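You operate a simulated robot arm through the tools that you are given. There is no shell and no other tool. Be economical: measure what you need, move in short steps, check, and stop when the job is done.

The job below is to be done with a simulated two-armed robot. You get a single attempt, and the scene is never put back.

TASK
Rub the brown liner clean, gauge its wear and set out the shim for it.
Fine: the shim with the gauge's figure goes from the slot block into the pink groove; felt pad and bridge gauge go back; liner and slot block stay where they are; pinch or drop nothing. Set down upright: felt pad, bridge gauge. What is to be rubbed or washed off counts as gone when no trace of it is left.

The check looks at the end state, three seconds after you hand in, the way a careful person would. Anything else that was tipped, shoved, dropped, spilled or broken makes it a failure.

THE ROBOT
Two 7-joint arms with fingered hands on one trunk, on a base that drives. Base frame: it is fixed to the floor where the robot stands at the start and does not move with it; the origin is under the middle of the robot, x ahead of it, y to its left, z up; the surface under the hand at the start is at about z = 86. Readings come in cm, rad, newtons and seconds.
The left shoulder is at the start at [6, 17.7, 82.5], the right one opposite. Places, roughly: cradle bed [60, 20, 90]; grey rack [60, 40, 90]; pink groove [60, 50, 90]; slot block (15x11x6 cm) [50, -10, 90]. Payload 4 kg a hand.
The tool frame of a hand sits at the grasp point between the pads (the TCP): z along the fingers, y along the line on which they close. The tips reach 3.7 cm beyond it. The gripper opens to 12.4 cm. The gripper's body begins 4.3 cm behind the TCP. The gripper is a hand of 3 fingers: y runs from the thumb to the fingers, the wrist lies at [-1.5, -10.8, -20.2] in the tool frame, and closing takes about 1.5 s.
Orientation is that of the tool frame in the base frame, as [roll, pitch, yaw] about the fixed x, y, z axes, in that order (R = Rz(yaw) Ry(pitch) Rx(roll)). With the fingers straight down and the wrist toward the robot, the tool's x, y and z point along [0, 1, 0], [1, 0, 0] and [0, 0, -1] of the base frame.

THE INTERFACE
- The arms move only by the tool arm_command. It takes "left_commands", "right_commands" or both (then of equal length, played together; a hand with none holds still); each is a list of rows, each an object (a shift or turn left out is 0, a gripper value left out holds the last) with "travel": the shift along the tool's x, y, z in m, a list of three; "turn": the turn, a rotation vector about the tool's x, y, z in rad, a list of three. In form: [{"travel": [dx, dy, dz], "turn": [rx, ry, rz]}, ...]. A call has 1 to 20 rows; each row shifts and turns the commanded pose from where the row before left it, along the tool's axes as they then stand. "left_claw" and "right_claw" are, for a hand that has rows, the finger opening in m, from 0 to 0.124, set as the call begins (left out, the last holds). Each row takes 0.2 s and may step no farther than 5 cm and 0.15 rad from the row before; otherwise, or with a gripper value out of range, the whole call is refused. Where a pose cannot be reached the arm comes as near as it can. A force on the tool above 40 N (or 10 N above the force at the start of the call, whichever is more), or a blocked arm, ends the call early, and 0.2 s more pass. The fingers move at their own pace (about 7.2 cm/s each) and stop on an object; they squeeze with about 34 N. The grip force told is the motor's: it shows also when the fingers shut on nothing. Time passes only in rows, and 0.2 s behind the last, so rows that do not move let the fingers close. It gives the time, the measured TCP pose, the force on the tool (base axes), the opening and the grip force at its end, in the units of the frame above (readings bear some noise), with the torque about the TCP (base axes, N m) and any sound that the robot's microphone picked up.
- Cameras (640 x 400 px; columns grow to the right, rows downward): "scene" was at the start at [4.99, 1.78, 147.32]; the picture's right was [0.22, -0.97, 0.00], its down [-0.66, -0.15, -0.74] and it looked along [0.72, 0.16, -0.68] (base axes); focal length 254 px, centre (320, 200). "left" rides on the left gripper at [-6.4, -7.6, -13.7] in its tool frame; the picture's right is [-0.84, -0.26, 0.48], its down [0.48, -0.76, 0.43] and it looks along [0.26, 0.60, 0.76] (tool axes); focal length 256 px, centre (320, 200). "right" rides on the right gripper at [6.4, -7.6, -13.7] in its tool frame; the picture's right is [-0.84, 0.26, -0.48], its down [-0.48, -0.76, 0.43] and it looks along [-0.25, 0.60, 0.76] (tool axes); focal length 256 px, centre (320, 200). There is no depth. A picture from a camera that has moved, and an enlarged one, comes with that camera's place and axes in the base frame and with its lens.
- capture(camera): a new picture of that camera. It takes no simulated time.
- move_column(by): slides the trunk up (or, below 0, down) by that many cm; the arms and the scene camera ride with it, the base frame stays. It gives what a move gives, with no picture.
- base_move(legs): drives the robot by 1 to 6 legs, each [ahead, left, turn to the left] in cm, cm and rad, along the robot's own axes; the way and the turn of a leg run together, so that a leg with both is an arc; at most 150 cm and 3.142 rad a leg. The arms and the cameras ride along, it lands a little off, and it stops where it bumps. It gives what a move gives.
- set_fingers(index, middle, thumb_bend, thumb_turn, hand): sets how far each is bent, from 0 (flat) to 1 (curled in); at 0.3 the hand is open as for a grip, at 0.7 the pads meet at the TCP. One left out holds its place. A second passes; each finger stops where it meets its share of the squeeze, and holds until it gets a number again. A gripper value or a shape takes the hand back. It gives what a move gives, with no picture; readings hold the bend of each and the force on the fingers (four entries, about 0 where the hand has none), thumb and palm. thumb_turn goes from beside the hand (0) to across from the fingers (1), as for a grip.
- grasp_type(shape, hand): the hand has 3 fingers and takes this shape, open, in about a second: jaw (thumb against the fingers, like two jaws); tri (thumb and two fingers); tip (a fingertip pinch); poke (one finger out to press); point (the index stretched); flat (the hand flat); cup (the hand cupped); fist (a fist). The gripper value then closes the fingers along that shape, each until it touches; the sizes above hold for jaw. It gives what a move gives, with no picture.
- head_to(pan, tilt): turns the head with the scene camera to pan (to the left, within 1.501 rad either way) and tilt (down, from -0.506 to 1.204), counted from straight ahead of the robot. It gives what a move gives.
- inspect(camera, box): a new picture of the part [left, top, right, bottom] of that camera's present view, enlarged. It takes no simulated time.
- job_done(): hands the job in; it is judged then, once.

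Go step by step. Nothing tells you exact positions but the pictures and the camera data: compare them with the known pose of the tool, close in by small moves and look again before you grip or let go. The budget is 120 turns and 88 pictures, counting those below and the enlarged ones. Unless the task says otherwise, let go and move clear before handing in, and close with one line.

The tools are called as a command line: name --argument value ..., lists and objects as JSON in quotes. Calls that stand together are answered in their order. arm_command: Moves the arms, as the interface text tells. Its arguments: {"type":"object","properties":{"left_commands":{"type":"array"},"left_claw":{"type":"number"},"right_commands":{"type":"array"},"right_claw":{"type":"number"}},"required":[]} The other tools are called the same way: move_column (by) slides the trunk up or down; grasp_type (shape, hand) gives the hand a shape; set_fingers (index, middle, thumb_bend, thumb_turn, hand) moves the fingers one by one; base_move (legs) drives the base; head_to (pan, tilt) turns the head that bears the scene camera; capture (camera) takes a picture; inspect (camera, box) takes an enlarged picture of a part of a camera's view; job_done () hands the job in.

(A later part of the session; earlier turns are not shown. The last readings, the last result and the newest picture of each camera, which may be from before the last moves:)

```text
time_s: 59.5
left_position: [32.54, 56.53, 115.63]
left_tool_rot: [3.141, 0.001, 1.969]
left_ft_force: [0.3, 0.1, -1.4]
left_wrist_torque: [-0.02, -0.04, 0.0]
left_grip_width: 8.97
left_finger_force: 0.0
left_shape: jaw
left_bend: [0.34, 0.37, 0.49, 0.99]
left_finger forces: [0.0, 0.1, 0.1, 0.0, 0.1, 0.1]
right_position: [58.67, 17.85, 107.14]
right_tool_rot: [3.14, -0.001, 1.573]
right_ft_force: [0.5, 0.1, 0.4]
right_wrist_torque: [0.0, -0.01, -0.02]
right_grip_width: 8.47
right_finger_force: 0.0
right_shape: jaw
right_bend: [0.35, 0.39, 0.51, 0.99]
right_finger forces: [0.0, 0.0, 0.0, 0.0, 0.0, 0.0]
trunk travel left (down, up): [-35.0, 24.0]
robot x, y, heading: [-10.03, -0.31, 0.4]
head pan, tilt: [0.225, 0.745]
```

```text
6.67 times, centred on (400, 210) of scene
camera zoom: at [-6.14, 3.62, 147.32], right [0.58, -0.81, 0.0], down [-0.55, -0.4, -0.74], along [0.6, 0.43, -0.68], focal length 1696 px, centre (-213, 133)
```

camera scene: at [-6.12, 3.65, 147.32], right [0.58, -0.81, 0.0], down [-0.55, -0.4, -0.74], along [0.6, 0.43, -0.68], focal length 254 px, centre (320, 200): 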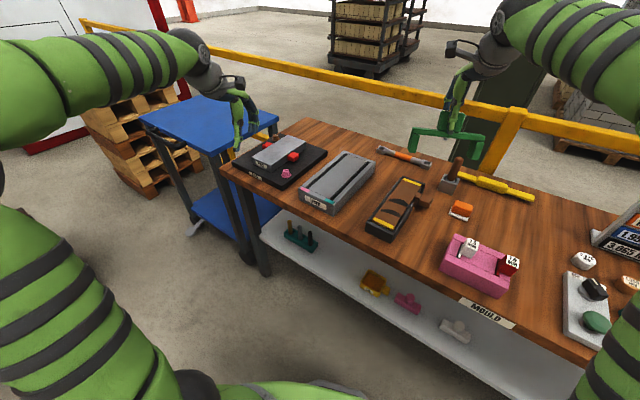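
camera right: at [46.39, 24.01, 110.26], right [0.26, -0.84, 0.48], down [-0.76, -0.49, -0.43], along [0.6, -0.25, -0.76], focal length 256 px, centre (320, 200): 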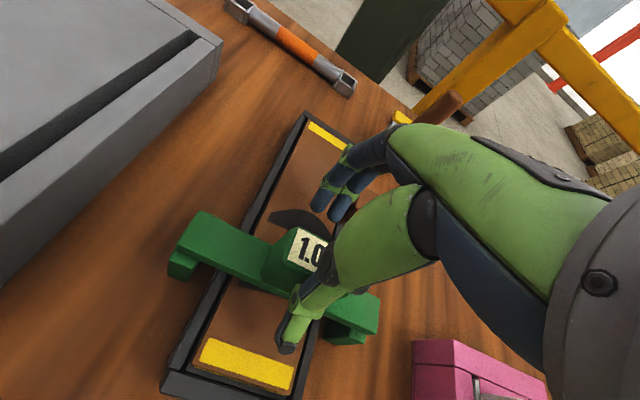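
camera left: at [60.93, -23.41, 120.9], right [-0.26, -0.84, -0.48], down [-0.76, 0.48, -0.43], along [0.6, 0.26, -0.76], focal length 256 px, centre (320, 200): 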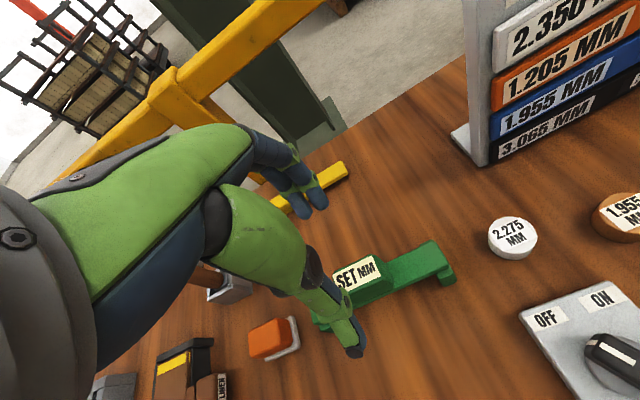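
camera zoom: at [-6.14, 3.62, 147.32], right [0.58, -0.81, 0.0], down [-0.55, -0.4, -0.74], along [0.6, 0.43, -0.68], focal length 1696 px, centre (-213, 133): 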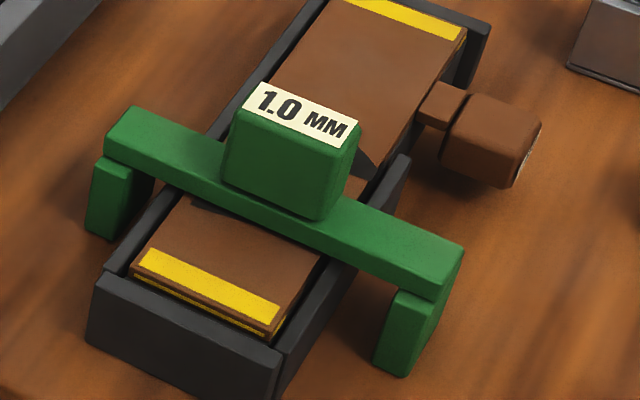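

The gauge reads 1.0 MM, so the red shim it is. Now I grip the gauge lower at (53.5, 18).

arm_command --right_commands '[{"travel": [0.002, -0.03, 0]}, {"travel": [0, -0.022, 0.02]}, {"travel": [0, 0, 0.04]}, {"travel": [0, 0, 0.035]}, {"travel": [0, 0, 0.02]}, {"travel": [0, 0, 0.006]}, {"travel": [0, 0, 0]}]' --right_claw 0.1

arm_command --right_commands '[{"travel": [0, 0, 0]}, {"travel": [0, 0, 0]}, {"travel": [0, 0, 0]}, {"travel": [0, 0, 0]}, {"travel": [0, 0, 0]}, {"travel": [0, 0, 0]}, {"travel": [0, 0, 0]}, {"travel": [0, 0, 0]}]' --right_claw 0.02

arm_command --right_commands '[{"travel": [0, 0, -0.01]}, {"travel": [0, 0, -0.02]}, {"travel": [0, 0, -0.02]}, {"travel": [0, 0, -0.03]}, {"travel": [0, 0, 0]}]'

inspect --camera "scene" --box '[360, 140, 460, 240]'

```text
time_s: 61.1
left_position: [32.58, 56.52, 115.65]
left_tool_rot: [-3.142, -0.001, 1.969]
left_ft_force: [-0.3, 0.3, 0.5]
left_wrist_torque: [0.0, 0.04, -0.03]
left_grip_width: 9.02
left_finger_force: 0.0
left_shape: jaw
left_bend: [0.34, 0.37, 0.49, 0.99]
left_finger forces: [0.0, 0.0, 0.0, 0.0, 0.1, 0.0]
right_position: [53.55, 18.07, 95.02]
right_tool_rot: [3.141, 0.002, 1.574]
right_ft_force: [-0.1, -0.3, -0.1]
right_wrist_torque: [0.01, 0.0, -0.01]
right_grip_width: 9.99
right_finger_force: 0.0
right_shape: jaw
right_bend: [0.32, 0.35, 0.0, 0.98]
right_finger forces: [0.0, 0.0, 0.0, 0.0, 0.0, 0.0]
trunk travel left (down, up): [-35.0, 24.0]
robot x, y, heading: [-10.57, -0.07, 0.404]
head pan, tilt: [0.225, 0.745]
```

```text
time_s: 62.9
left_position: [32.49, 56.54, 115.66]
left_tool_rot: [-3.141, -0.001, 1.969]
left_ft_force: [0.9, 0.8, 0.5]
left_wrist_torque: [0.01, 0.02, 0.01]
left_grip_width: 9.01
left_finger_force: 0.1
left_shape: jaw
left_bend: [0.34, 0.37, 0.49, 0.99]
left_finger forces: [0.1, 0.1, 0.0, 0.0, 0.1, 0.0]
right_position: [53.38, 18.14, 95.01]
right_tool_rot: [-3.141, -0.001, 1.575]
right_ft_force: [2.1, -0.3, 10.4]
right_wrist_torque: [-0.06, -0.35, -0.06]
right_grip_width: 2.92
right_finger_force: 34.0
right_shape: jaw
right_bend: [0.52, 0.55, 0.64, 1.0]
right_finger forces: [25.5, 14.7, 0.0, 0.0, 41.1, 0.0]
trunk travel left (down, up): [-35.0, 24.0]
robot x, y, heading: [-9.81, 0.25, 0.402]
head pan, tilt: [0.225, 0.745]
```

```text
time_s: 64.1
left_position: [32.51, 56.56, 115.57]
left_tool_rot: [-3.14, 0.001, 1.97]
left_ft_force: [-0.4, 0.4, 0.5]
left_wrist_torque: [0.01, 0.01, -0.03]
left_grip_width: 9.0
left_finger_force: 0.1
left_shape: jaw
left_bend: [0.34, 0.37, 0.49, 0.99]
left_finger forces: [0.0, 0.1, 0.1, 0.1, 0.0, 0.1]
right_position: [53.39, 18.16, 103.03]
right_tool_rot: [-3.141, 0.001, 1.574]
right_ft_force: [0.2, -0.3, -3.9]
right_wrist_torque: [0.03, 0.05, 0.01]
right_grip_width: 2.84
right_finger_force: 33.9
right_shape: jaw
right_bend: [0.53, 0.56, 0.64, 1.0]
right_finger forces: [25.3, 14.6, 0.0, 0.0, 38.8, 0.1]
trunk travel left (down, up): [-35.0, 24.0]
robot x, y, heading: [-10.0, 0.45, 0.404]
head pan, tilt: [0.225, 0.745]
```

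```text
4.00 times, centred on (410, 190) of scene
camera zoom: at [-6.11, 3.63, 147.32], right [0.58, -0.81, 0.0], down [-0.55, -0.4, -0.74], along [0.6, 0.43, -0.68], focal length 1017 px, centre (-40, 240)
```

zoom: 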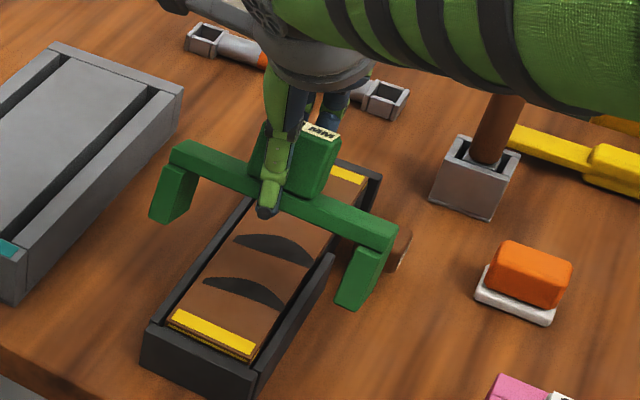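

Lifted with only a slight pitch. From the present base pose the right arm reaches everything, so I carry the gauge high to above its home (69.6, -16.4).

arm_command --right_commands '[{"travel": [0, 0, -0.045]}, {"travel": [0, 0, -0.045]}, {"travel": [-0.0385, 0.018, 0]}, {"travel": [-0.0385, 0.018, 0]}, {"travel": [-0.0385, 0.018, 0]}, {"travel": [-0.0385, 0.018, 0]}, {"travel": [-0.0385, 0.018, 0]}, {"travel": [-0.0385, 0.018, 0]}, {"travel": [-0.0385, 0.018, 0]}, {"travel": [-0.0385, 0.018, 0]}, {"travel": [-0.0385, 0.018, 0]}, {"travel": [0, 0, 0.03]}, {"travel": [0, 0, 0.03]}, {"travel": [0, 0, 0]}]'

head_to --pan -0.3 --tilt 0.65

capture --camera "scene"

```text
time_s: 67.1
left_position: [32.58, 56.54, 115.63]
left_tool_rot: [3.141, 0.001, 1.969]
left_ft_force: [-0.3, 0.3, -0.2]
left_wrist_torque: [0.02, 0.0, 0.01]
left_grip_width: 8.99
left_finger_force: 0.0
left_shape: jaw
left_bend: [0.34, 0.37, 0.49, 0.99]
left_finger forces: [0.0, 0.1, 0.1, 0.0, 0.0, 0.0]
right_position: [69.84, -16.66, 105.95]
right_tool_rot: [3.142, 0.0, 1.574]
right_ft_force: [-0.3, 0.2, -3.2]
right_wrist_torque: [-0.03, 0.03, 0.0]
right_grip_width: 2.87
right_finger_force: 34.1
right_shape: jaw
right_bend: [0.53, 0.56, 0.64, 1.0]
right_finger forces: [25.0, 14.5, 0.0, 0.1, 38.5, 0.1]
trunk travel left (down, up): [-35.0, 24.0]
robot x, y, heading: [-10.14, 0.08, 0.4]
head pan, tilt: [0.225, 0.745]
```

```text
time_s: 68.1
left_position: [32.49, 56.46, 115.57]
left_tool_rot: [3.141, 0.0, 1.971]
left_ft_force: [0.1, 0.2, 0.0]
left_wrist_torque: [0.01, -0.02, 0.0]
left_grip_width: 9.0
left_finger_force: 0.0
left_shape: jaw
left_bend: [0.34, 0.37, 0.49, 0.99]
left_finger forces: [0.0, 0.0, 0.0, 0.0, 0.1, 0.1]
right_position: [69.77, -16.55, 105.98]
right_tool_rot: [-3.141, 0.0, 1.575]
right_ft_force: [-0.3, -0.3, -2.9]
right_wrist_torque: [-0.01, 0.04, -0.01]
right_grip_width: 2.82
right_finger_force: 34.0
right_shape: jaw
right_bend: [0.53, 0.56, 0.64, 1.0]
right_finger forces: [25.0, 14.7, 0.0, 0.0, 38.7, 0.1]
trunk travel left (down, up): [-35.0, 24.0]
robot x, y, heading: [-9.95, -0.07, 0.403]
head pan, tilt: [-0.3, 0.649]
```

```text
27 pictures are left
camera scene: at [-4.21, -0.38, 148.13], right [0.1, -0.99, 0.0], down [-0.6, -0.06, -0.8], along [0.79, 0.08, -0.6], focal length 254 px, centre (320, 200)
```

scene: 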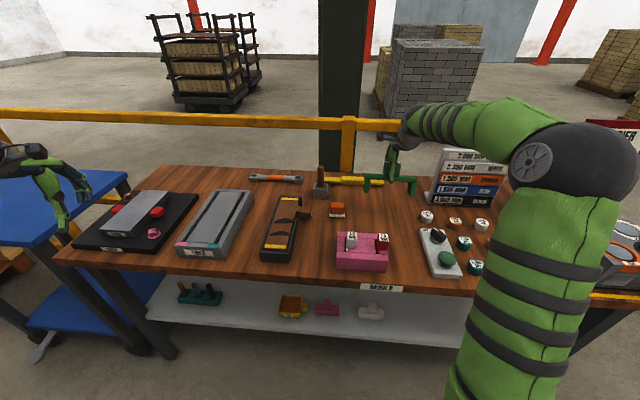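

arm_command --right_commands '[{"travel": [0.002, -0.002, 0.03]}, {"travel": [0, 0, 0.03]}, {"travel": [0, 0, 0.025]}, {"travel": [0, 0, 0]}]'

inspect --camera "scene" --box '[340, 140, 440, 220]'

```text
time_s: 69.1
left_position: [32.54, 56.54, 115.61]
left_tool_rot: [-3.141, 0.001, 1.97]
left_ft_force: [0.1, -0.2, 0.0]
left_wrist_torque: [-0.02, -0.02, -0.02]
left_grip_width: 8.96
left_finger_force: 0.1
left_shape: jaw
left_bend: [0.34, 0.37, 0.49, 0.99]
left_finger forces: [0.0, 0.0, 0.0, 0.0, 0.0, 0.1]
right_position: [69.59, -16.34, 97.41]
right_tool_rot: [3.14, 0.002, 1.574]
right_ft_force: [0.4, 0.0, -2.3]
right_wrist_torque: [0.0, 0.0, 0.01]
right_grip_width: 2.83
right_finger_force: 33.6
right_shape: jaw
right_bend: [0.53, 0.56, 0.64, 1.0]
right_finger forces: [24.9, 14.5, 0.0, 0.1, 38.4, 0.0]
trunk travel left (down, up): [-35.0, 24.0]
robot x, y, heading: [-10.07, 0.19, 0.402]
head pan, tilt: [-0.3, 0.649]
```

```text
5.00 times, centred on (390, 180) of scene
camera zoom: at [-4.21, -0.39, 148.13], right [0.1, -1.0, 0.0], down [-0.6, -0.06, -0.8], along [0.79, 0.08, -0.6], focal length 1272 px, centre (-30, 300)
```

zoom: 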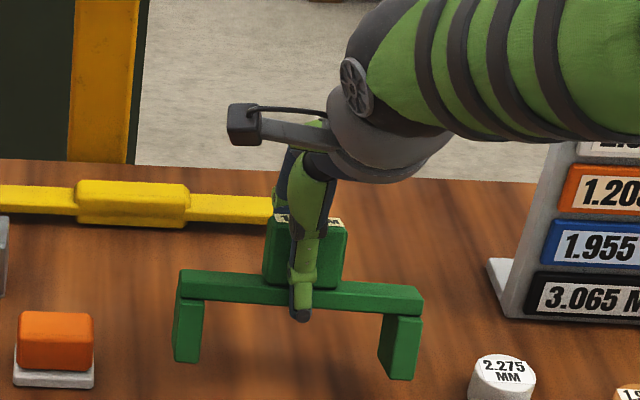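

The gauge leans slightly (top away from me), so I counter-pitch the hand 0.15 rad and compare.

arm_command --right_commands '[{"turn": [-0.15, 0, 0]}, {"travel": [0, -0.0015, 0.0095]}, {"travel": [0, 0, 0]}]'

inspect --camera "scene" --box '[340, 140, 440, 220]'

```text
time_s: 69.9
left_position: [32.43, 56.45, 115.52]
left_tool_rot: [3.141, -0.001, 1.97]
left_ft_force: [-0.3, 0.7, 0.3]
left_wrist_torque: [0.03, -0.01, 0.02]
left_grip_width: 8.99
left_finger_force: 0.1
left_shape: jaw
left_bend: [0.34, 0.37, 0.49, 0.99]
left_finger forces: [0.0, 0.0, 0.0, 0.1, 0.0, 0.0]
right_position: [69.61, -16.49, 96.42]
right_tool_rot: [2.991, -0.001, 1.575]
right_ft_force: [0.3, -1.2, -3.9]
right_wrist_torque: [0.0, 0.03, 0.02]
right_grip_width: 2.85
right_finger_force: 33.8
right_shape: jaw
right_bend: [0.53, 0.56, 0.64, 1.0]
right_finger forces: [25.0, 14.4, 0.0, 0.0, 38.8, 0.1]
trunk travel left (down, up): [-35.0, 24.0]
robot x, y, heading: [-9.72, -0.15, 0.399]
head pan, tilt: [-0.3, 0.649]
```

```text
5.00 times, centred on (390, 180) of scene
camera zoom: at [-4.2, -0.39, 148.13], right [0.1, -1.0, 0.0], down [-0.6, -0.06, -0.8], along [0.79, 0.08, -0.6], focal length 1272 px, centre (-30, 300)
```

zoom: 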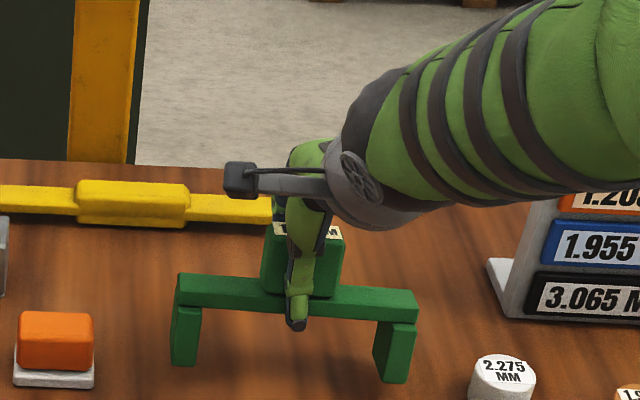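

arm_command --right_commands '[{"travel": [0, -0.0008, 0.005]}, {"travel": [0, -0.0005, 0.003]}, {"travel": [0, -0.0005, 0.003]}, {"travel": [0, -0.0003, 0.002]}, {"travel": [0, 0, 0]}]'

inspect --camera "scene" --box '[360, 160, 420, 220]'

```text
time_s: 71.1
left_position: [32.43, 56.43, 115.61]
left_tool_rot: [-3.14, -0.001, 1.972]
left_ft_force: [0.5, -0.1, -0.1]
left_wrist_torque: [0.05, 0.0, 0.01]
left_grip_width: 9.01
left_finger_force: 0.1
left_shape: jaw
left_bend: [0.34, 0.37, 0.49, 0.99]
left_finger forces: [0.0, 0.1, 0.1, 0.0, 0.0, 0.0]
right_position: [69.49, -16.34, 95.19]
right_tool_rot: [2.991, 0.0, 1.575]
right_ft_force: [-0.6, -0.1, -3.8]
right_wrist_torque: [-0.04, 0.06, 0.0]
right_grip_width: 2.83
right_finger_force: 34.1
right_shape: jaw
right_bend: [0.53, 0.56, 0.64, 1.0]
right_finger forces: [24.9, 14.4, 0.0, 0.1, 38.8, 0.0]
trunk travel left (down, up): [-35.0, 24.0]
robot x, y, heading: [-9.89, 0.08, 0.404]
head pan, tilt: [-0.3, 0.649]
```

```text
6.67 times, centred on (390, 190) of scene
camera zoom: at [-4.21, -0.39, 148.13], right [0.1, -1.0, 0.0], down [-0.6, -0.06, -0.8], along [0.79, 0.08, -0.6], focal length 1696 px, centre (-147, 267)
```

zoom: 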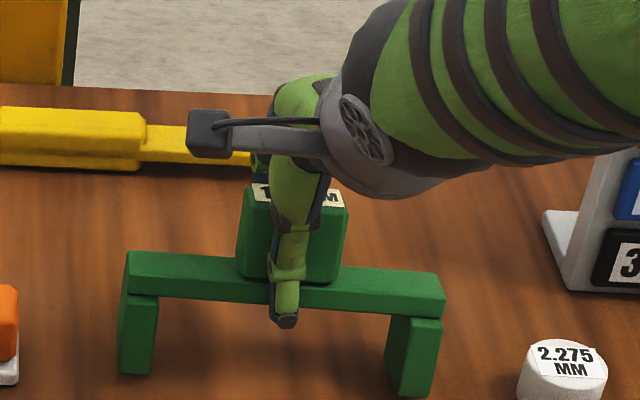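

arm_command --right_commands '[{"travel": [0, -0.0003, 0.002]}, {"travel": [0, 0, 0.001]}, {"travel": [0, 0, 0.001]}, {"travel": [0, 0, 0]}]'

```text
time_s: 72.1
left_position: [32.47, 56.58, 115.7]
left_tool_rot: [-3.141, -0.002, 1.968]
left_ft_force: [-0.3, -0.4, -0.6]
left_wrist_torque: [-0.01, 0.0, 0.0]
left_grip_width: 8.98
left_finger_force: 0.0
left_shape: jaw
left_bend: [0.34, 0.37, 0.49, 0.99]
left_finger forces: [0.0, 0.1, 0.0, 0.0, 0.1, 0.0]
right_position: [69.51, -16.29, 94.87]
right_tool_rot: [2.989, -0.001, 1.577]
right_ft_force: [-1.2, 1.1, 4.9]
right_wrist_torque: [0.02, -0.04, 0.0]
right_grip_width: 2.81
right_finger_force: 34.3
right_shape: jaw
right_bend: [0.53, 0.56, 0.64, 1.0]
right_finger forces: [24.6, 14.2, 0.1, 0.0, 41.1, 0.0]
trunk travel left (down, up): [-35.0, 24.0]
robot x, y, heading: [-9.92, -0.1, 0.399]
head pan, tilt: [-0.3, 0.649]
```

Contact at z≈94.9. I release gently, in stages.

arm_command --right_commands '[{"travel": [0, 0, 0]}, {"travel": [0, 0, 0]}, {"travel": [0, 0, 0]}]' --right_claw 0.037

arm_command --right_commands '[{"travel": [0, 0, 0]}, {"travel": [0, 0, 0]}, {"travel": [0, 0, 0]}, {"travel": [0, 0, 0]}]' --right_claw 0.09

inspect --camera "scene" --box '[330, 160, 430, 220]'

```text
time_s: 72.9
left_position: [32.48, 56.53, 115.56]
left_tool_rot: [3.141, 0.0, 1.97]
left_ft_force: [0.6, 0.3, 0.3]
left_wrist_torque: [-0.02, 0.0, -0.02]
left_grip_width: 8.97
left_finger_force: 0.1
left_shape: jaw
left_bend: [0.34, 0.37, 0.49, 0.99]
left_finger forces: [0.0, 0.1, 0.0, 0.0, 0.1, 0.0]
right_position: [69.49, -16.28, 94.77]
right_tool_rot: [2.991, 0.0, 1.574]
right_ft_force: [-0.7, 0.7, -0.6]
right_wrist_torque: [-0.01, 0.0, 0.0]
right_grip_width: 3.79
right_finger_force: 0.0
right_shape: jaw
right_bend: [0.51, 0.54, 0.61, 1.0]
right_finger forces: [0.7, 0.3, 0.0, 0.0, 2.0, 0.1]
trunk travel left (down, up): [-35.0, 24.0]
robot x, y, heading: [-9.81, 0.14, 0.405]
head pan, tilt: [-0.3, 0.649]
```

```text
time_s: 73.9
left_position: [32.56, 56.48, 115.57]
left_tool_rot: [3.141, 0.001, 1.969]
left_ft_force: [0.0, 0.6, 0.3]
left_wrist_torque: [-0.01, 0.01, -0.03]
left_grip_width: 8.99
left_finger_force: 0.0
left_shape: jaw
left_bend: [0.34, 0.37, 0.49, 0.99]
left_finger forces: [0.1, 0.1, 0.1, 0.0, 0.0, 0.1]
right_position: [69.63, -16.32, 94.78]
right_tool_rot: [2.993, 0.0, 1.575]
right_ft_force: [-0.6, 0.4, 0.0]
right_wrist_torque: [0.0, 0.02, -0.01]
right_grip_width: 8.97
right_finger_force: 0.0
right_shape: jaw
right_bend: [0.34, 0.37, 0.49, 0.99]
right_finger forces: [0.1, 0.1, 0.1, 0.1, 0.0, 0.0]
trunk travel left (down, up): [-35.0, 24.0]
robot x, y, heading: [-9.55, 0.05, 0.4]
head pan, tilt: [-0.3, 0.649]
```

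```text
6.40 times, centred on (380, 190) of scene
camera zoom: at [-4.24, -0.39, 148.13], right [0.1, -1.0, 0.0], down [-0.6, -0.06, -0.8], along [0.79, 0.08, -0.6], focal length 1628 px, centre (-64, 264)
```

zoom: 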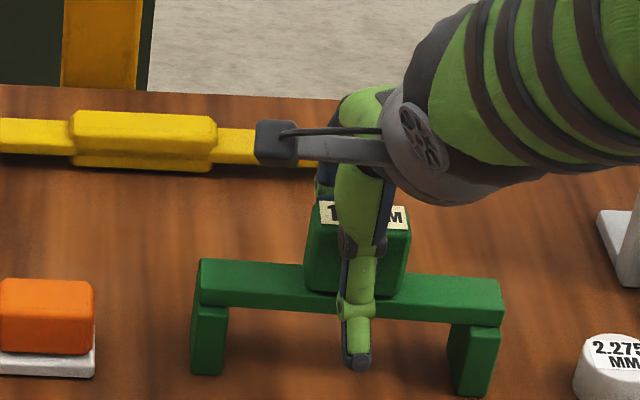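

The gauge stands. I withdraw upward, undo the hand's tilt, and check its position against the original view.

arm_command --right_commands '[{"travel": [0, 0.003, -0.03]}, {"travel": [0, 0.006, -0.04]}, {"travel": [0, 0.006, -0.04]}, {"turn": [0.15, 0, 0]}, {"travel": [0, 0, -0.032]}, {"travel": [0, 0, 0]}]'

capture --camera "right"

```text
time_s: 75.3
left_position: [32.52, 56.41, 115.52]
left_tool_rot: [-3.141, 0.0, 1.97]
left_ft_force: [-0.1, -0.4, 0.3]
left_wrist_torque: [-0.01, 0.03, -0.01]
left_grip_width: 9.01
left_finger_force: 0.1
left_shape: jaw
left_bend: [0.34, 0.37, 0.49, 0.99]
left_finger forces: [0.0, 0.0, 0.1, 0.0, 0.0, 0.0]
right_position: [69.31, -16.36, 109.12]
right_tool_rot: [3.141, 0.0, 1.576]
right_ft_force: [0.3, -0.7, -0.2]
right_wrist_torque: [-0.02, -0.03, 0.02]
right_grip_width: 8.96
right_finger_force: 0.0
right_shape: jaw
right_bend: [0.34, 0.37, 0.49, 0.99]
right_finger forces: [0.1, 0.0, 0.1, 0.1, 0.0, 0.0]
trunk travel left (down, up): [-35.0, 24.0]
robot x, y, heading: [-10.06, -0.06, 0.401]
head pan, tilt: [-0.3, 0.649]
```

```text
22 pictures are left
camera right: at [61.64, -10.15, 122.73], right [0.26, -0.84, 0.48], down [-0.76, -0.49, -0.43], along [0.6, -0.25, -0.76], focal length 256 px, centre (320, 200)
```

right: 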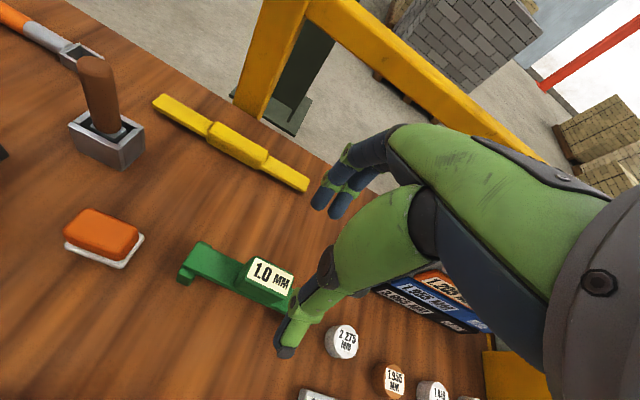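

The gauge is back within a few mm, upright. Next I move over the red 1.0 shim near (49.3, -13.3).

arm_command --right_commands '[{"travel": [0.006, -0.04, 0]}, {"travel": [0.006, -0.04, 0]}, {"travel": [0.006, -0.04, 0]}, {"travel": [0.006, -0.04, 0]}, {"travel": [0.007, -0.04, 0]}, {"travel": [0, 0, 0.02]}, {"travel": [0, 0, 0.02]}, {"travel": [0, 0, 0]}]' --right_claw 0.075

capture --camera "right"

inspect --camera "scene" --box '[320, 180, 420, 280]'

```text
time_s: 77.1
left_position: [32.46, 56.49, 115.61]
left_tool_rot: [3.142, 0.0, 1.971]
left_ft_force: [0.0, 0.6, -0.4]
left_wrist_torque: [0.03, 0.01, 0.0]
left_grip_width: 9.0
left_finger_force: 0.1
left_shape: jaw
left_bend: [0.34, 0.37, 0.49, 0.99]
left_finger forces: [0.0, 0.0, 0.0, 0.0, 0.0, 0.0]
right_position: [49.33, -13.2, 104.96]
right_tool_rot: [-3.141, -0.001, 1.573]
right_ft_force: [-0.4, 0.2, 0.6]
right_wrist_torque: [-0.01, 0.01, 0.01]
right_grip_width: 7.53
right_finger_force: 0.0
right_shape: jaw
right_bend: [0.38, 0.42, 0.53, 0.99]
right_finger forces: [0.1, 0.0, 0.0, 0.0, 0.1, 0.0]
trunk travel left (down, up): [-35.0, 24.0]
robot x, y, heading: [-10.23, 0.19, 0.395]
head pan, tilt: [-0.3, 0.649]
```

```text
21 pictures are left
camera right: at [41.65, -7.03, 118.63], right [0.26, -0.84, 0.48], down [-0.76, -0.49, -0.43], along [0.6, -0.25, -0.76], focal length 256 px, centre (320, 200)
```

right: 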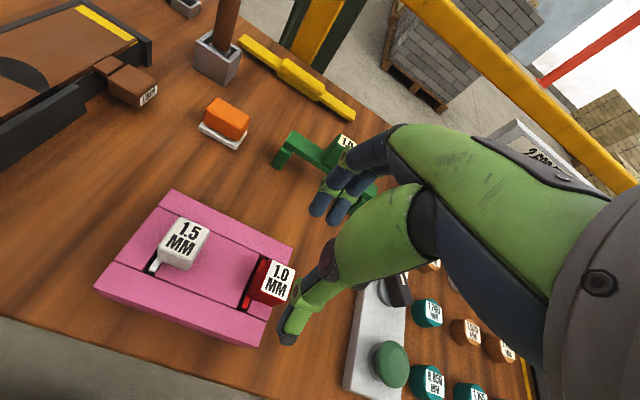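

```text
4.00 times, centred on (370, 230) of scene
camera zoom: at [-4.26, -0.39, 148.13], right [0.1, -1.0, 0.0], down [-0.6, -0.06, -0.8], along [0.79, 0.08, -0.6], focal length 1017 px, centre (120, 80)
```

zoom: 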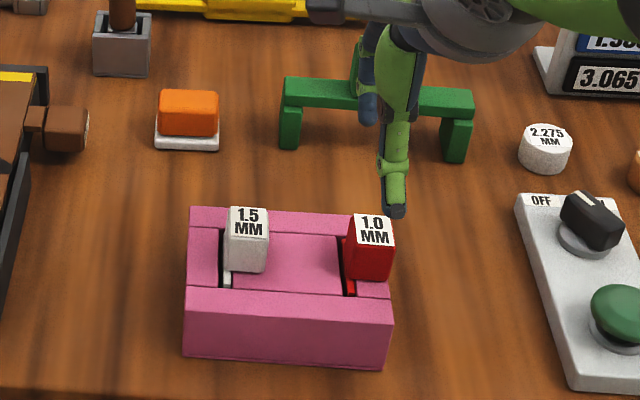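

Red head centre ≈ (48.9, -13.4), spanning z 92.3–95.5. I descend to TCP z 96.2 and check before closing.

arm_command --right_commands '[{"travel": [-0.002, -0.0035, 0.03]}, {"travel": [0, 0, 0.03]}, {"travel": [0, 0, 0.02]}, {"travel": [0, 0, 0.0075]}, {"travel": [0, 0, 0]}]'

inspect --camera "scene" --box '[340, 190, 420, 270]'

inspect --camera "right" --box '[180, 180, 380, 380]'

```text
time_s: 78.3
left_position: [32.44, 56.58, 115.63]
left_tool_rot: [-3.14, 0.001, 1.97]
left_ft_force: [0.0, -0.9, 0.2]
left_wrist_torque: [0.02, -0.02, 0.04]
left_grip_width: 9.0
left_finger_force: 0.1
left_shape: jaw
left_bend: [0.34, 0.37, 0.49, 0.99]
left_finger forces: [0.0, 0.1, 0.0, 0.0, 0.1, 0.0]
right_position: [49.06, -13.48, 96.33]
right_tool_rot: [3.141, -0.001, 1.575]
right_ft_force: [-0.7, -0.3, 1.1]
right_wrist_torque: [-0.03, 0.01, 0.01]
right_grip_width: 7.55
right_finger_force: 0.1
right_shape: jaw
right_bend: [0.38, 0.42, 0.53, 0.99]
right_finger forces: [0.0, 0.1, 0.0, 0.0, 0.0, 0.0]
trunk travel left (down, up): [-35.0, 24.0]
robot x, y, heading: [-9.97, -0.2, 0.403]
head pan, tilt: [-0.3, 0.649]
```

```text
5.00 times, centred on (380, 230) of scene
camera zoom: at [-4.25, -0.39, 148.13], right [0.1, -1.0, 0.0], down [-0.6, -0.06, -0.8], along [0.79, 0.08, -0.6], focal length 1272 px, centre (20, 50)
```

zoom: 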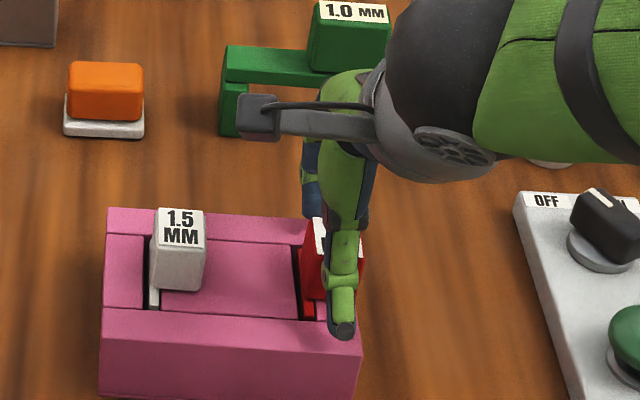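

```text
2.00 times, centred on (280, 280) of right
camera zoom: at [41.38, -7.24, 109.93], right [0.26, -0.84, 0.48], down [-0.76, -0.49, -0.43], along [0.6, -0.25, -0.76], focal length 512 px, centre (400, 40)
```

zoom: 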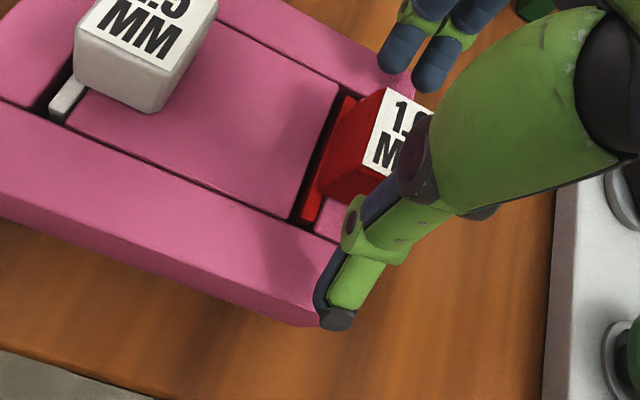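

Nearly centred; a 3 mm shift left, then close.

arm_command --right_commands '[{"travel": [0.003, 0, 0]}, {"travel": [0, 0, 0]}, {"travel": [0, 0, 0]}, {"travel": [0, 0, 0]}, {"travel": [0, 0, 0]}, {"travel": [0, 0, 0]}, {"travel": [0, 0, 0]}, {"travel": [0, 0, 0]}]' --right_claw 0.015

inspect --camera "scene" --box '[340, 190, 420, 270]'

```text
time_s: 80.1
left_position: [32.46, 56.44, 115.68]
left_tool_rot: [-3.141, 0.0, 1.97]
left_ft_force: [-0.1, -0.4, -0.1]
left_wrist_torque: [0.0, -0.03, 0.03]
left_grip_width: 9.0
left_finger_force: 0.2
left_shape: jaw
left_bend: [0.34, 0.37, 0.49, 0.99]
left_finger forces: [0.1, 0.1, 0.0, 0.0, 0.0, 0.0]
right_position: [48.99, -13.22, 96.41]
right_tool_rot: [3.141, 0.001, 1.574]
right_ft_force: [2.4, -1.1, 18.5]
right_wrist_torque: [0.0, -0.7, 0.0]
right_grip_width: 3.83
right_finger_force: 34.1
right_shape: jaw
right_bend: [0.49, 0.52, 0.61, 1.0]
right_finger forces: [25.8, 15.6, 0.0, 0.0, 41.9, 0.0]
trunk travel left (down, up): [-35.0, 24.0]
robot x, y, heading: [-9.8, 0.17, 0.394]
head pan, tilt: [-0.3, 0.649]
```

```text
5.00 times, centred on (380, 230) of scene
camera zoom: at [-4.36, -0.38, 148.14], right [0.1, -1.0, 0.0], down [-0.6, -0.06, -0.8], along [0.79, 0.08, -0.6], focal length 1272 px, centre (20, 50)
```

zoom: 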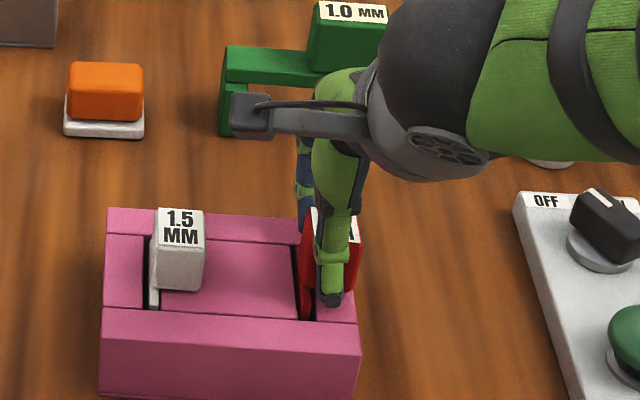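

Gripped at 3.8 cm. I lift straight up, slowly at first.

arm_command --right_commands '[{"travel": [0, 0, -0.005]}, {"travel": [0, 0, -0.005]}, {"travel": [0, 0, -0.005]}, {"travel": [0, 0, 0]}]'

inspect --camera "scene" --box '[340, 190, 420, 270]'

```text
time_s: 81.1
left_position: [32.5, 56.53, 115.54]
left_tool_rot: [-3.14, 0.001, 1.969]
left_ft_force: [0.4, 0.1, 1.4]
left_wrist_torque: [0.0, -0.02, -0.01]
left_grip_width: 9.01
left_finger_force: 0.0
left_shape: jaw
left_bend: [0.34, 0.37, 0.49, 0.99]
left_finger forces: [0.0, 0.0, 0.0, 0.0, 0.0, 0.0]
right_position: [49.07, -13.28, 97.74]
right_tool_rot: [-3.139, 0.0, 1.573]
right_ft_force: [-0.5, 0.8, -2.5]
right_wrist_torque: [-0.02, -0.1, 0.01]
right_grip_width: 3.63
right_finger_force: 34.5
right_shape: jaw
right_bend: [0.49, 0.53, 0.62, 1.0]
right_finger forces: [24.8, 14.1, 0.0, 0.0, 38.7, 0.1]
trunk travel left (down, up): [-35.0, 24.0]
robot x, y, heading: [-10.04, -0.03, 0.397]
head pan, tilt: [-0.3, 0.649]
```

```text
5.00 times, centred on (380, 230) of scene
camera zoom: at [-4.23, -0.39, 148.12], right [0.1, -1.0, 0.0], down [-0.6, -0.06, -0.8], along [0.79, 0.08, -0.6], focal length 1272 px, centre (20, 50)
```

zoom: 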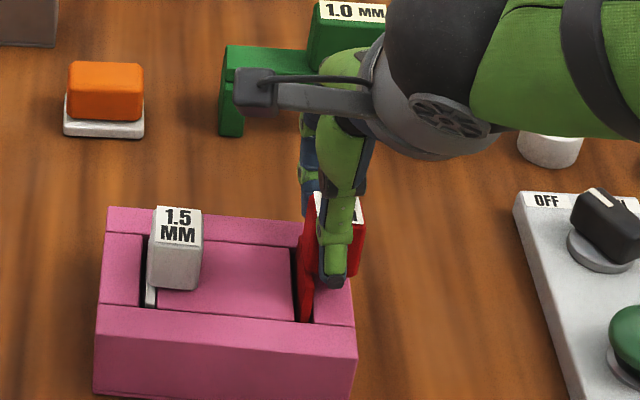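

The block nudged ~2 mm; I shift 2 mm back right and keep lifting gently.

arm_command --right_commands '[{"travel": [-0.0025, 0, 0]}, {"travel": [0, 0, -0.005]}, {"travel": [0, 0, -0.005]}, {"travel": [0, 0, -0.005]}, {"travel": [0, 0, 0]}]'

inspect --camera "scene" --box '[340, 190, 420, 270]'

```text
time_s: 82.3
left_position: [32.4, 56.56, 115.72]
left_tool_rot: [-3.142, 0.0, 1.971]
left_ft_force: [0.5, -0.3, 0.4]
left_wrist_torque: [0.0, -0.01, 0.04]
left_grip_width: 8.99
left_finger_force: 0.0
left_shape: jaw
left_bend: [0.34, 0.37, 0.49, 0.99]
left_finger forces: [0.0, 0.1, 0.0, 0.0, 0.0, 0.0]
right_position: [49.14, -13.39, 99.34]
right_tool_rot: [-3.141, 0.002, 1.574]
right_ft_force: [1.1, 0.6, -1.3]
right_wrist_torque: [-0.02, -0.03, -0.01]
right_grip_width: 3.55
right_finger_force: 34.6
right_shape: jaw
right_bend: [0.49, 0.53, 0.62, 1.0]
right_finger forces: [25.5, 14.5, 0.0, 0.1, 38.9, 0.1]
trunk travel left (down, up): [-35.0, 24.0]
robot x, y, heading: [-10.19, 0.4, 0.395]
head pan, tilt: [-0.3, 0.649]
```

```text
5.00 times, centred on (380, 230) of scene
camera zoom: at [-4.23, -0.39, 148.13], right [0.1, -1.0, 0.0], down [-0.6, -0.06, -0.8], along [0.79, 0.08, -0.6], focal length 1272 px, centre (20, 50)
```

zoom: 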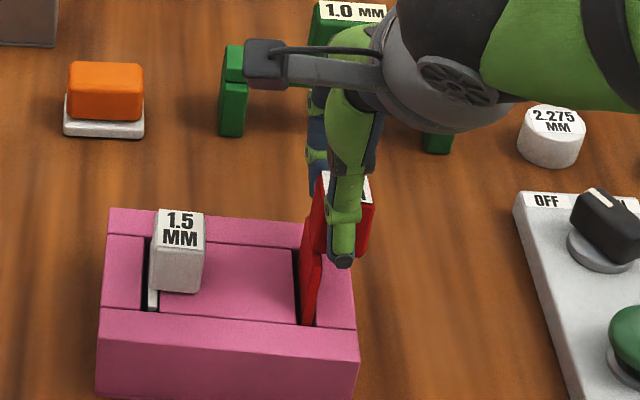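

arm_command --right_commands '[{"travel": [0, 0, -0.006]}, {"travel": [0, 0, -0.006]}, {"travel": [0, 0, -0.008]}, {"travel": [0, 0, -0.01]}, {"travel": [0, 0, -0.02]}, {"travel": [0, 0, -0.03]}, {"travel": [0, 0, -0.03]}, {"travel": [0, 0, 0]}]'

inspect --camera "scene" --box '[320, 130, 440, 280]'

```text
time_s: 84.1
left_position: [32.6, 56.47, 115.6]
left_tool_rot: [3.141, 0.001, 1.971]
left_ft_force: [-0.5, -0.1, -0.9]
left_wrist_torque: [-0.01, 0.03, 0.01]
left_grip_width: 9.0
left_finger_force: 0.1
left_shape: jaw
left_bend: [0.34, 0.37, 0.49, 0.99]
left_finger forces: [0.1, 0.2, 0.0, 0.1, 0.1, 0.1]
right_position: [48.95, -13.55, 110.41]
right_tool_rot: [3.141, 0.0, 1.575]
right_ft_force: [-0.2, 0.8, -1.5]
right_wrist_torque: [0.01, 0.01, -0.03]
right_grip_width: 3.5
right_finger_force: 33.9
right_shape: jaw
right_bend: [0.49, 0.53, 0.62, 1.0]
right_finger forces: [25.0, 14.2, 0.0, 0.0, 39.0, 0.0]
trunk travel left (down, up): [-35.0, 24.0]
robot x, y, heading: [-9.9, 0.14, 0.397]
head pan, tilt: [-0.3, 0.649]
```

```text
2.67 times, centred on (380, 205) of scene
camera zoom: at [-4.24, -0.39, 148.13], right [0.1, -1.0, 0.0], down [-0.6, -0.06, -0.8], along [0.79, 0.08, -0.6], focal length 678 px, centre (160, 187)
```

zoom: 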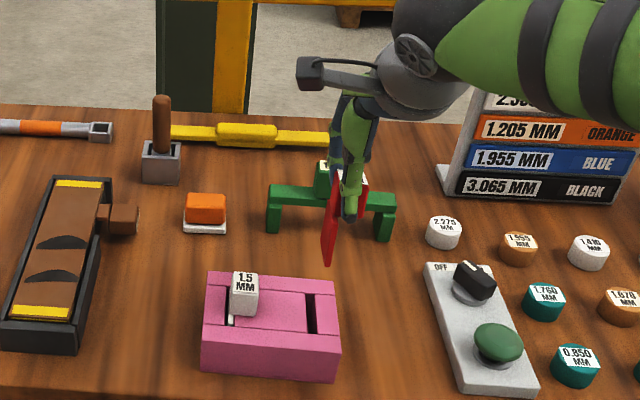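

The shim is out and the block is in place. I carry it high to above the pink groove (about y 46.5), raising the left hand out of the way and turning the head there.

arm_command --right_commands '[{"travel": [0, 0, -0.03]}, {"travel": [0, 0, -0.03]}, {"travel": [0.042, 0.008, 0]}, {"travel": [0.042, 0.008, 0]}, {"travel": [0.042, 0.008, 0]}, {"travel": [0.042, 0.008, 0]}, {"travel": [0.042, 0.008, 0]}, {"travel": [0.042, 0.008, 0]}, {"travel": [0.042, 0.008, 0]}, {"travel": [0.042, 0.008, 0]}, {"travel": [0.042, 0.008, 0]}, {"travel": [0.042, 0.008, 0]}, {"travel": [0.042, 0.008, 0]}, {"travel": [0.042, 0.008, 0]}, {"travel": [0.042, 0.008, 0]}, {"travel": [0.038, 0.006, 0]}, {"travel": [0, 0, 0]}, {"travel": [0, 0, 0]}]'

head_to --pan 0.15 --tilt 0.7

capture --camera "scene"

```text
time_s: 87.9
left_position: [32.56, 56.6, 115.67]
left_tool_rot: [3.141, -0.001, 1.971]
left_ft_force: [0.9, 0.1, -0.4]
left_wrist_torque: [0.01, -0.02, -0.02]
left_grip_width: 8.96
left_finger_force: 0.1
left_shape: jaw
left_bend: [0.34, 0.37, 0.49, 0.99]
left_finger forces: [0.1, 0.0, 0.0, 0.1, 0.1, 0.0]
right_position: [56.61, 37.48, 113.63]
right_tool_rot: [-3.141, 0.0, 1.575]
right_ft_force: [-0.4, -0.2, -3.0]
right_wrist_torque: [0.0, 0.03, 0.0]
right_grip_width: 3.48
right_finger_force: 34.5
right_shape: jaw
right_bend: [0.5, 0.53, 0.62, 1.0]
right_finger forces: [24.5, 13.9, 0.0, 0.0, 38.0, 0.0]
right hand out of reach, approached as far as the arm can: row 14, 15, 16
trunk travel left (down, up): [-35.0, 24.0]
robot x, y, heading: [-10.19, -0.1, 0.4]
head pan, tilt: [-0.3, 0.649]
```

```text
time_s: 88.8
left_position: [32.51, 56.57, 115.6]
left_tool_rot: [-3.141, 0.0, 1.97]
left_ft_force: [1.0, -0.6, -0.1]
left_wrist_torque: [0.02, 0.02, 0.0]
left_grip_width: 9.0
left_finger_force: 0.0
left_shape: jaw
left_bend: [0.34, 0.37, 0.49, 0.99]
left_finger forces: [0.0, 0.0, 0.0, 0.1, 0.1, 0.1]
right_position: [56.56, 37.47, 113.68]
right_tool_rot: [3.141, -0.001, 1.573]
right_ft_force: [0.4, -0.4, -2.1]
right_wrist_torque: [0.0, -0.01, 0.01]
right_grip_width: 3.48
right_finger_force: 34.0
right_shape: jaw
right_bend: [0.5, 0.53, 0.62, 1.0]
right_finger forces: [24.4, 13.8, 0.1, 0.1, 37.9, 0.0]
trunk travel left (down, up): [-35.0, 24.0]
robot x, y, heading: [-10.01, -0.01, 0.398]
head pan, tilt: [0.15, 0.7]
```

```text
13 pictures are left
camera scene: at [-5.62, 3.21, 147.69], right [0.52, -0.85, 0.0], down [-0.55, -0.34, -0.76], along [0.65, 0.4, -0.64], focal length 254 px, centre (320, 200)
```

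scene: 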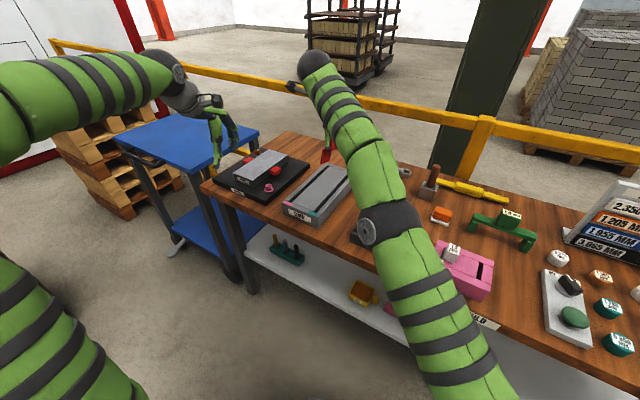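

The right arm is at its reach limit, so I strafe the robot 25 cm to its left (away from bench, free floor), shim held high.

base_move --legs '[[0, 25, 0]]'

```text
time_s: 90.6
left_position: [22.97, 79.42, 115.63]
left_tool_rot: [3.141, 0.001, 1.968]
left_ft_force: [-0.1, -0.2, -0.7]
left_wrist_torque: [0.0, 0.03, 0.0]
left_grip_width: 9.0
left_finger_force: 0.1
left_shape: jaw
left_bend: [0.34, 0.37, 0.49, 0.99]
left_finger forces: [0.0, 0.1, 0.1, 0.0, 0.1, 0.0]
right_position: [46.92, 60.5, 113.54]
right_tool_rot: [-3.14, -0.001, 1.573]
right_ft_force: [-0.9, 0.1, -0.6]
right_wrist_torque: [-0.06, 0.02, -0.04]
right_grip_width: 3.47
right_finger_force: 34.4
right_shape: jaw
right_bend: [0.5, 0.53, 0.62, 1.0]
right_finger forces: [24.5, 13.9, 0.0, 0.0, 38.0, 0.0]
trunk travel left (down, up): [-35.0, 24.0]
robot x, y, heading: [-19.85, 22.81, 0.405]
head pan, tilt: [0.15, 0.7]
```

arm_command --right_commands '[{"travel": [-0.03, 0.02, 0]}, {"travel": [-0.03, 0.02, 0]}, {"travel": [-0.03, 0.02, 0]}, {"travel": [0, 0, 0]}]'

```text
time_s: 91.6
left_position: [22.88, 79.49, 115.55]
left_tool_rot: [-3.141, 0.002, 1.968]
left_ft_force: [1.3, 0.0, 0.1]
left_wrist_torque: [0.0, 0.0, 0.02]
left_grip_width: 8.97
left_finger_force: 0.0
left_shape: jaw
left_bend: [0.34, 0.37, 0.49, 0.99]
left_finger forces: [0.0, 0.0, 0.0, 0.0, 0.0, 0.0]
right_position: [52.9, 51.29, 113.62]
right_tool_rot: [3.14, -0.002, 1.573]
right_ft_force: [-0.5, 1.1, -1.0]
right_wrist_torque: [-0.03, 0.0, 0.05]
right_grip_width: 3.45
right_finger_force: 33.7
right_shape: jaw
right_bend: [0.5, 0.53, 0.62, 1.0]
right_finger forces: [24.4, 13.7, 0.0, 0.0, 37.8, 0.0]
trunk travel left (down, up): [-35.0, 24.0]
robot x, y, heading: [-19.46, 23.1, 0.397]
head pan, tilt: [0.15, 0.7]
```

It tracks. On to (59, 45.2), lowering to 106, then look.

arm_command --right_commands '[{"travel": [-0.03, 0.03, 0]}, {"travel": [-0.031, 0.031, 0]}, {"travel": [0, 0, 0.04]}, {"travel": [0, 0, 0.036]}, {"travel": [0, 0, 0]}]'

capture --camera "right"

capture --camera "scene"

```text
time_s: 92.8
left_position: [22.94, 79.49, 115.62]
left_tool_rot: [3.141, -0.001, 1.968]
left_ft_force: [0.6, -0.3, -0.2]
left_wrist_torque: [0.03, -0.01, -0.01]
left_grip_width: 8.99
left_finger_force: 0.0
left_shape: jaw
left_bend: [0.34, 0.37, 0.49, 0.99]
left_finger forces: [0.1, 0.1, 0.1, 0.0, 0.0, 0.1]
right_position: [58.8, 45.28, 105.85]
right_tool_rot: [3.141, -0.003, 1.574]
right_ft_force: [0.2, -0.8, -1.4]
right_wrist_torque: [-0.03, 0.01, -0.01]
right_grip_width: 3.44
right_finger_force: 34.4
right_shape: jaw
right_bend: [0.5, 0.53, 0.62, 1.0]
right_finger forces: [24.3, 13.7, 0.0, 0.0, 37.7, 0.0]
trunk travel left (down, up): [-35.0, 24.0]
robot x, y, heading: [-19.63, 23.17, 0.397]
head pan, tilt: [0.15, 0.7]
```

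```text
12 pictures are left
camera right: at [51.28, 51.54, 119.46], right [0.26, -0.84, 0.48], down [-0.76, -0.48, -0.44], along [0.6, -0.25, -0.76], focal length 256 px, centre (320, 200)
```

right: 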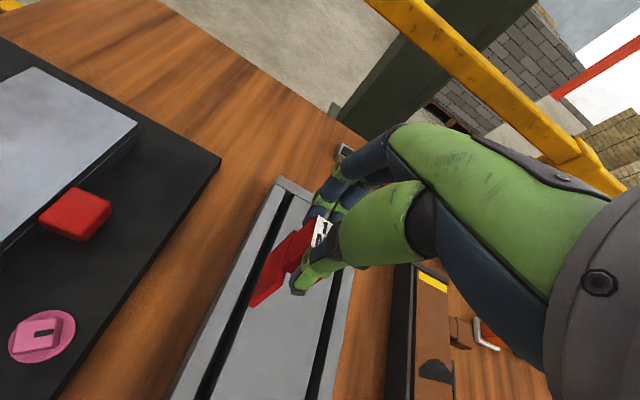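

```text
11 pictures are left
camera scene: at [-15.26, 26.15, 147.69], right [0.52, -0.85, 0.0], down [-0.55, -0.34, -0.76], along [0.65, 0.4, -0.64], focal length 254 px, centre (320, 200)
```

scene: 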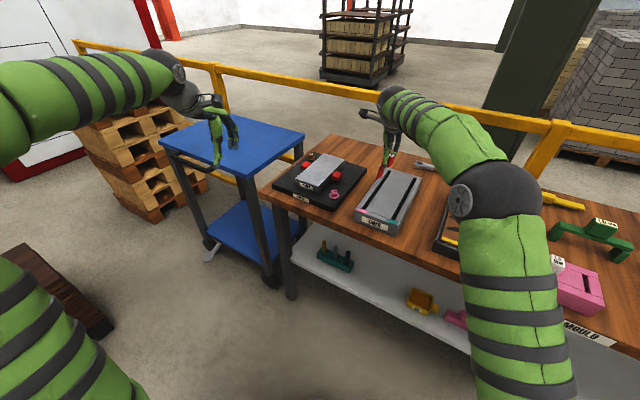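

inspect --camera "right" --box '[180, 170, 360, 390]'

inspect --camera "scene" --box '[345, 130, 435, 240]'

```text
1.82 times, centred on (270, 280) of right
camera zoom: at [51.28, 51.54, 119.46], right [0.26, -0.84, 0.48], down [-0.76, -0.48, -0.44], along [0.6, -0.25, -0.76], focal length 465 px, centre (411, 54)
```

zoom: 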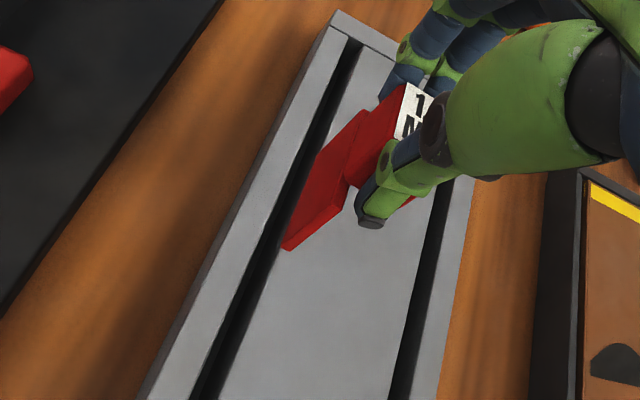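

```text
3.64 times, centred on (390, 185) of scene
camera zoom: at [-15.26, 26.15, 147.69], right [0.52, -0.85, 0.0], down [-0.55, -0.34, -0.76], along [0.65, 0.4, -0.64], focal length 925 px, centre (66, 254)
```

zoom: 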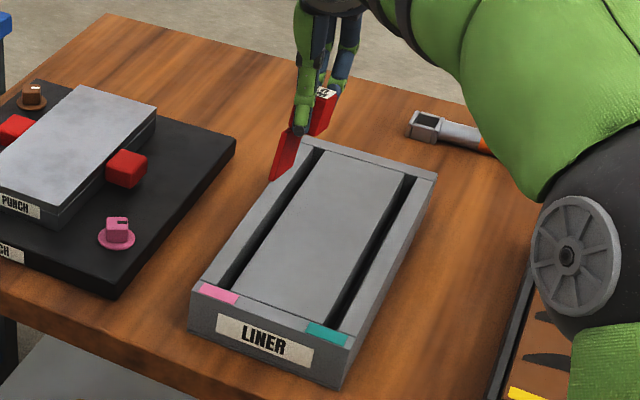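

Plate bottom is at about y 46.7, groove at y ≈ 46.5 (≈1.3 cm wide). I shift 2 mm right, lower to just above the rack and check.

arm_command --right_commands '[{"travel": [-0.002, 0, 0.015], "turn": [0, 0, -0.02]}, {"travel": [0, 0, 0.015]}, {"travel": [0, 0, 0.01]}, {"travel": [0, 0, 0]}]'

inspect --camera "right" --box '[180, 170, 360, 390]'

inspect --camera "scene" --box '[365, 140, 415, 200]'

```text
time_s: 93.8
left_position: [22.84, 79.45, 115.65]
left_tool_rot: [3.141, 0.0, 1.969]
left_ft_force: [0.7, -0.2, -0.7]
left_wrist_torque: [0.02, 0.01, 0.02]
left_grip_width: 9.0
left_finger_force: 0.0
left_shape: jaw
left_bend: [0.34, 0.37, 0.49, 0.99]
left_finger forces: [0.0, 0.1, 0.0, 0.0, 0.0, 0.0]
right_position: [59.09, 45.13, 101.9]
right_tool_rot: [3.141, 0.0, 1.594]
right_ft_force: [-0.2, -0.1, -1.6]
right_wrist_torque: [0.02, 0.02, 0.0]
right_grip_width: 3.42
right_finger_force: 34.2
right_shape: jaw
right_bend: [0.5, 0.53, 0.62, 1.0]
right_finger forces: [24.3, 13.8, 0.0, 0.0, 37.7, 0.0]
trunk travel left (down, up): [-35.0, 24.0]
robot x, y, heading: [-19.44, 23.17, 0.395]
head pan, tilt: [0.15, 0.7]
```

```text
1.82 times, centred on (270, 280) of right
camera zoom: at [51.22, 51.19, 115.54], right [0.28, -0.83, 0.48], down [-0.75, -0.5, -0.44], along [0.6, -0.24, -0.76], focal length 465 px, centre (411, 54)
```

zoom: 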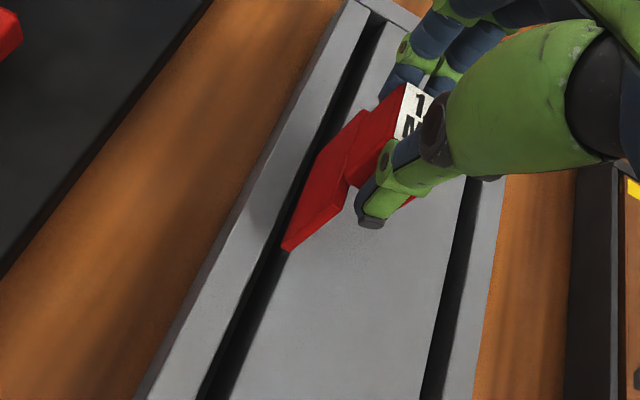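

```text
6.67 times, centred on (390, 170) of scene
camera zoom: at [-15.27, 26.16, 147.69], right [0.52, -0.85, 0.0], down [-0.55, -0.34, -0.76], along [0.65, 0.4, -0.64], focal length 1696 px, centre (-147, 400)
```

zoom: 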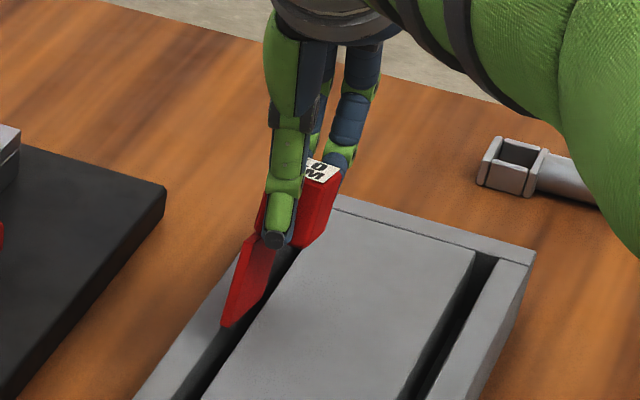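

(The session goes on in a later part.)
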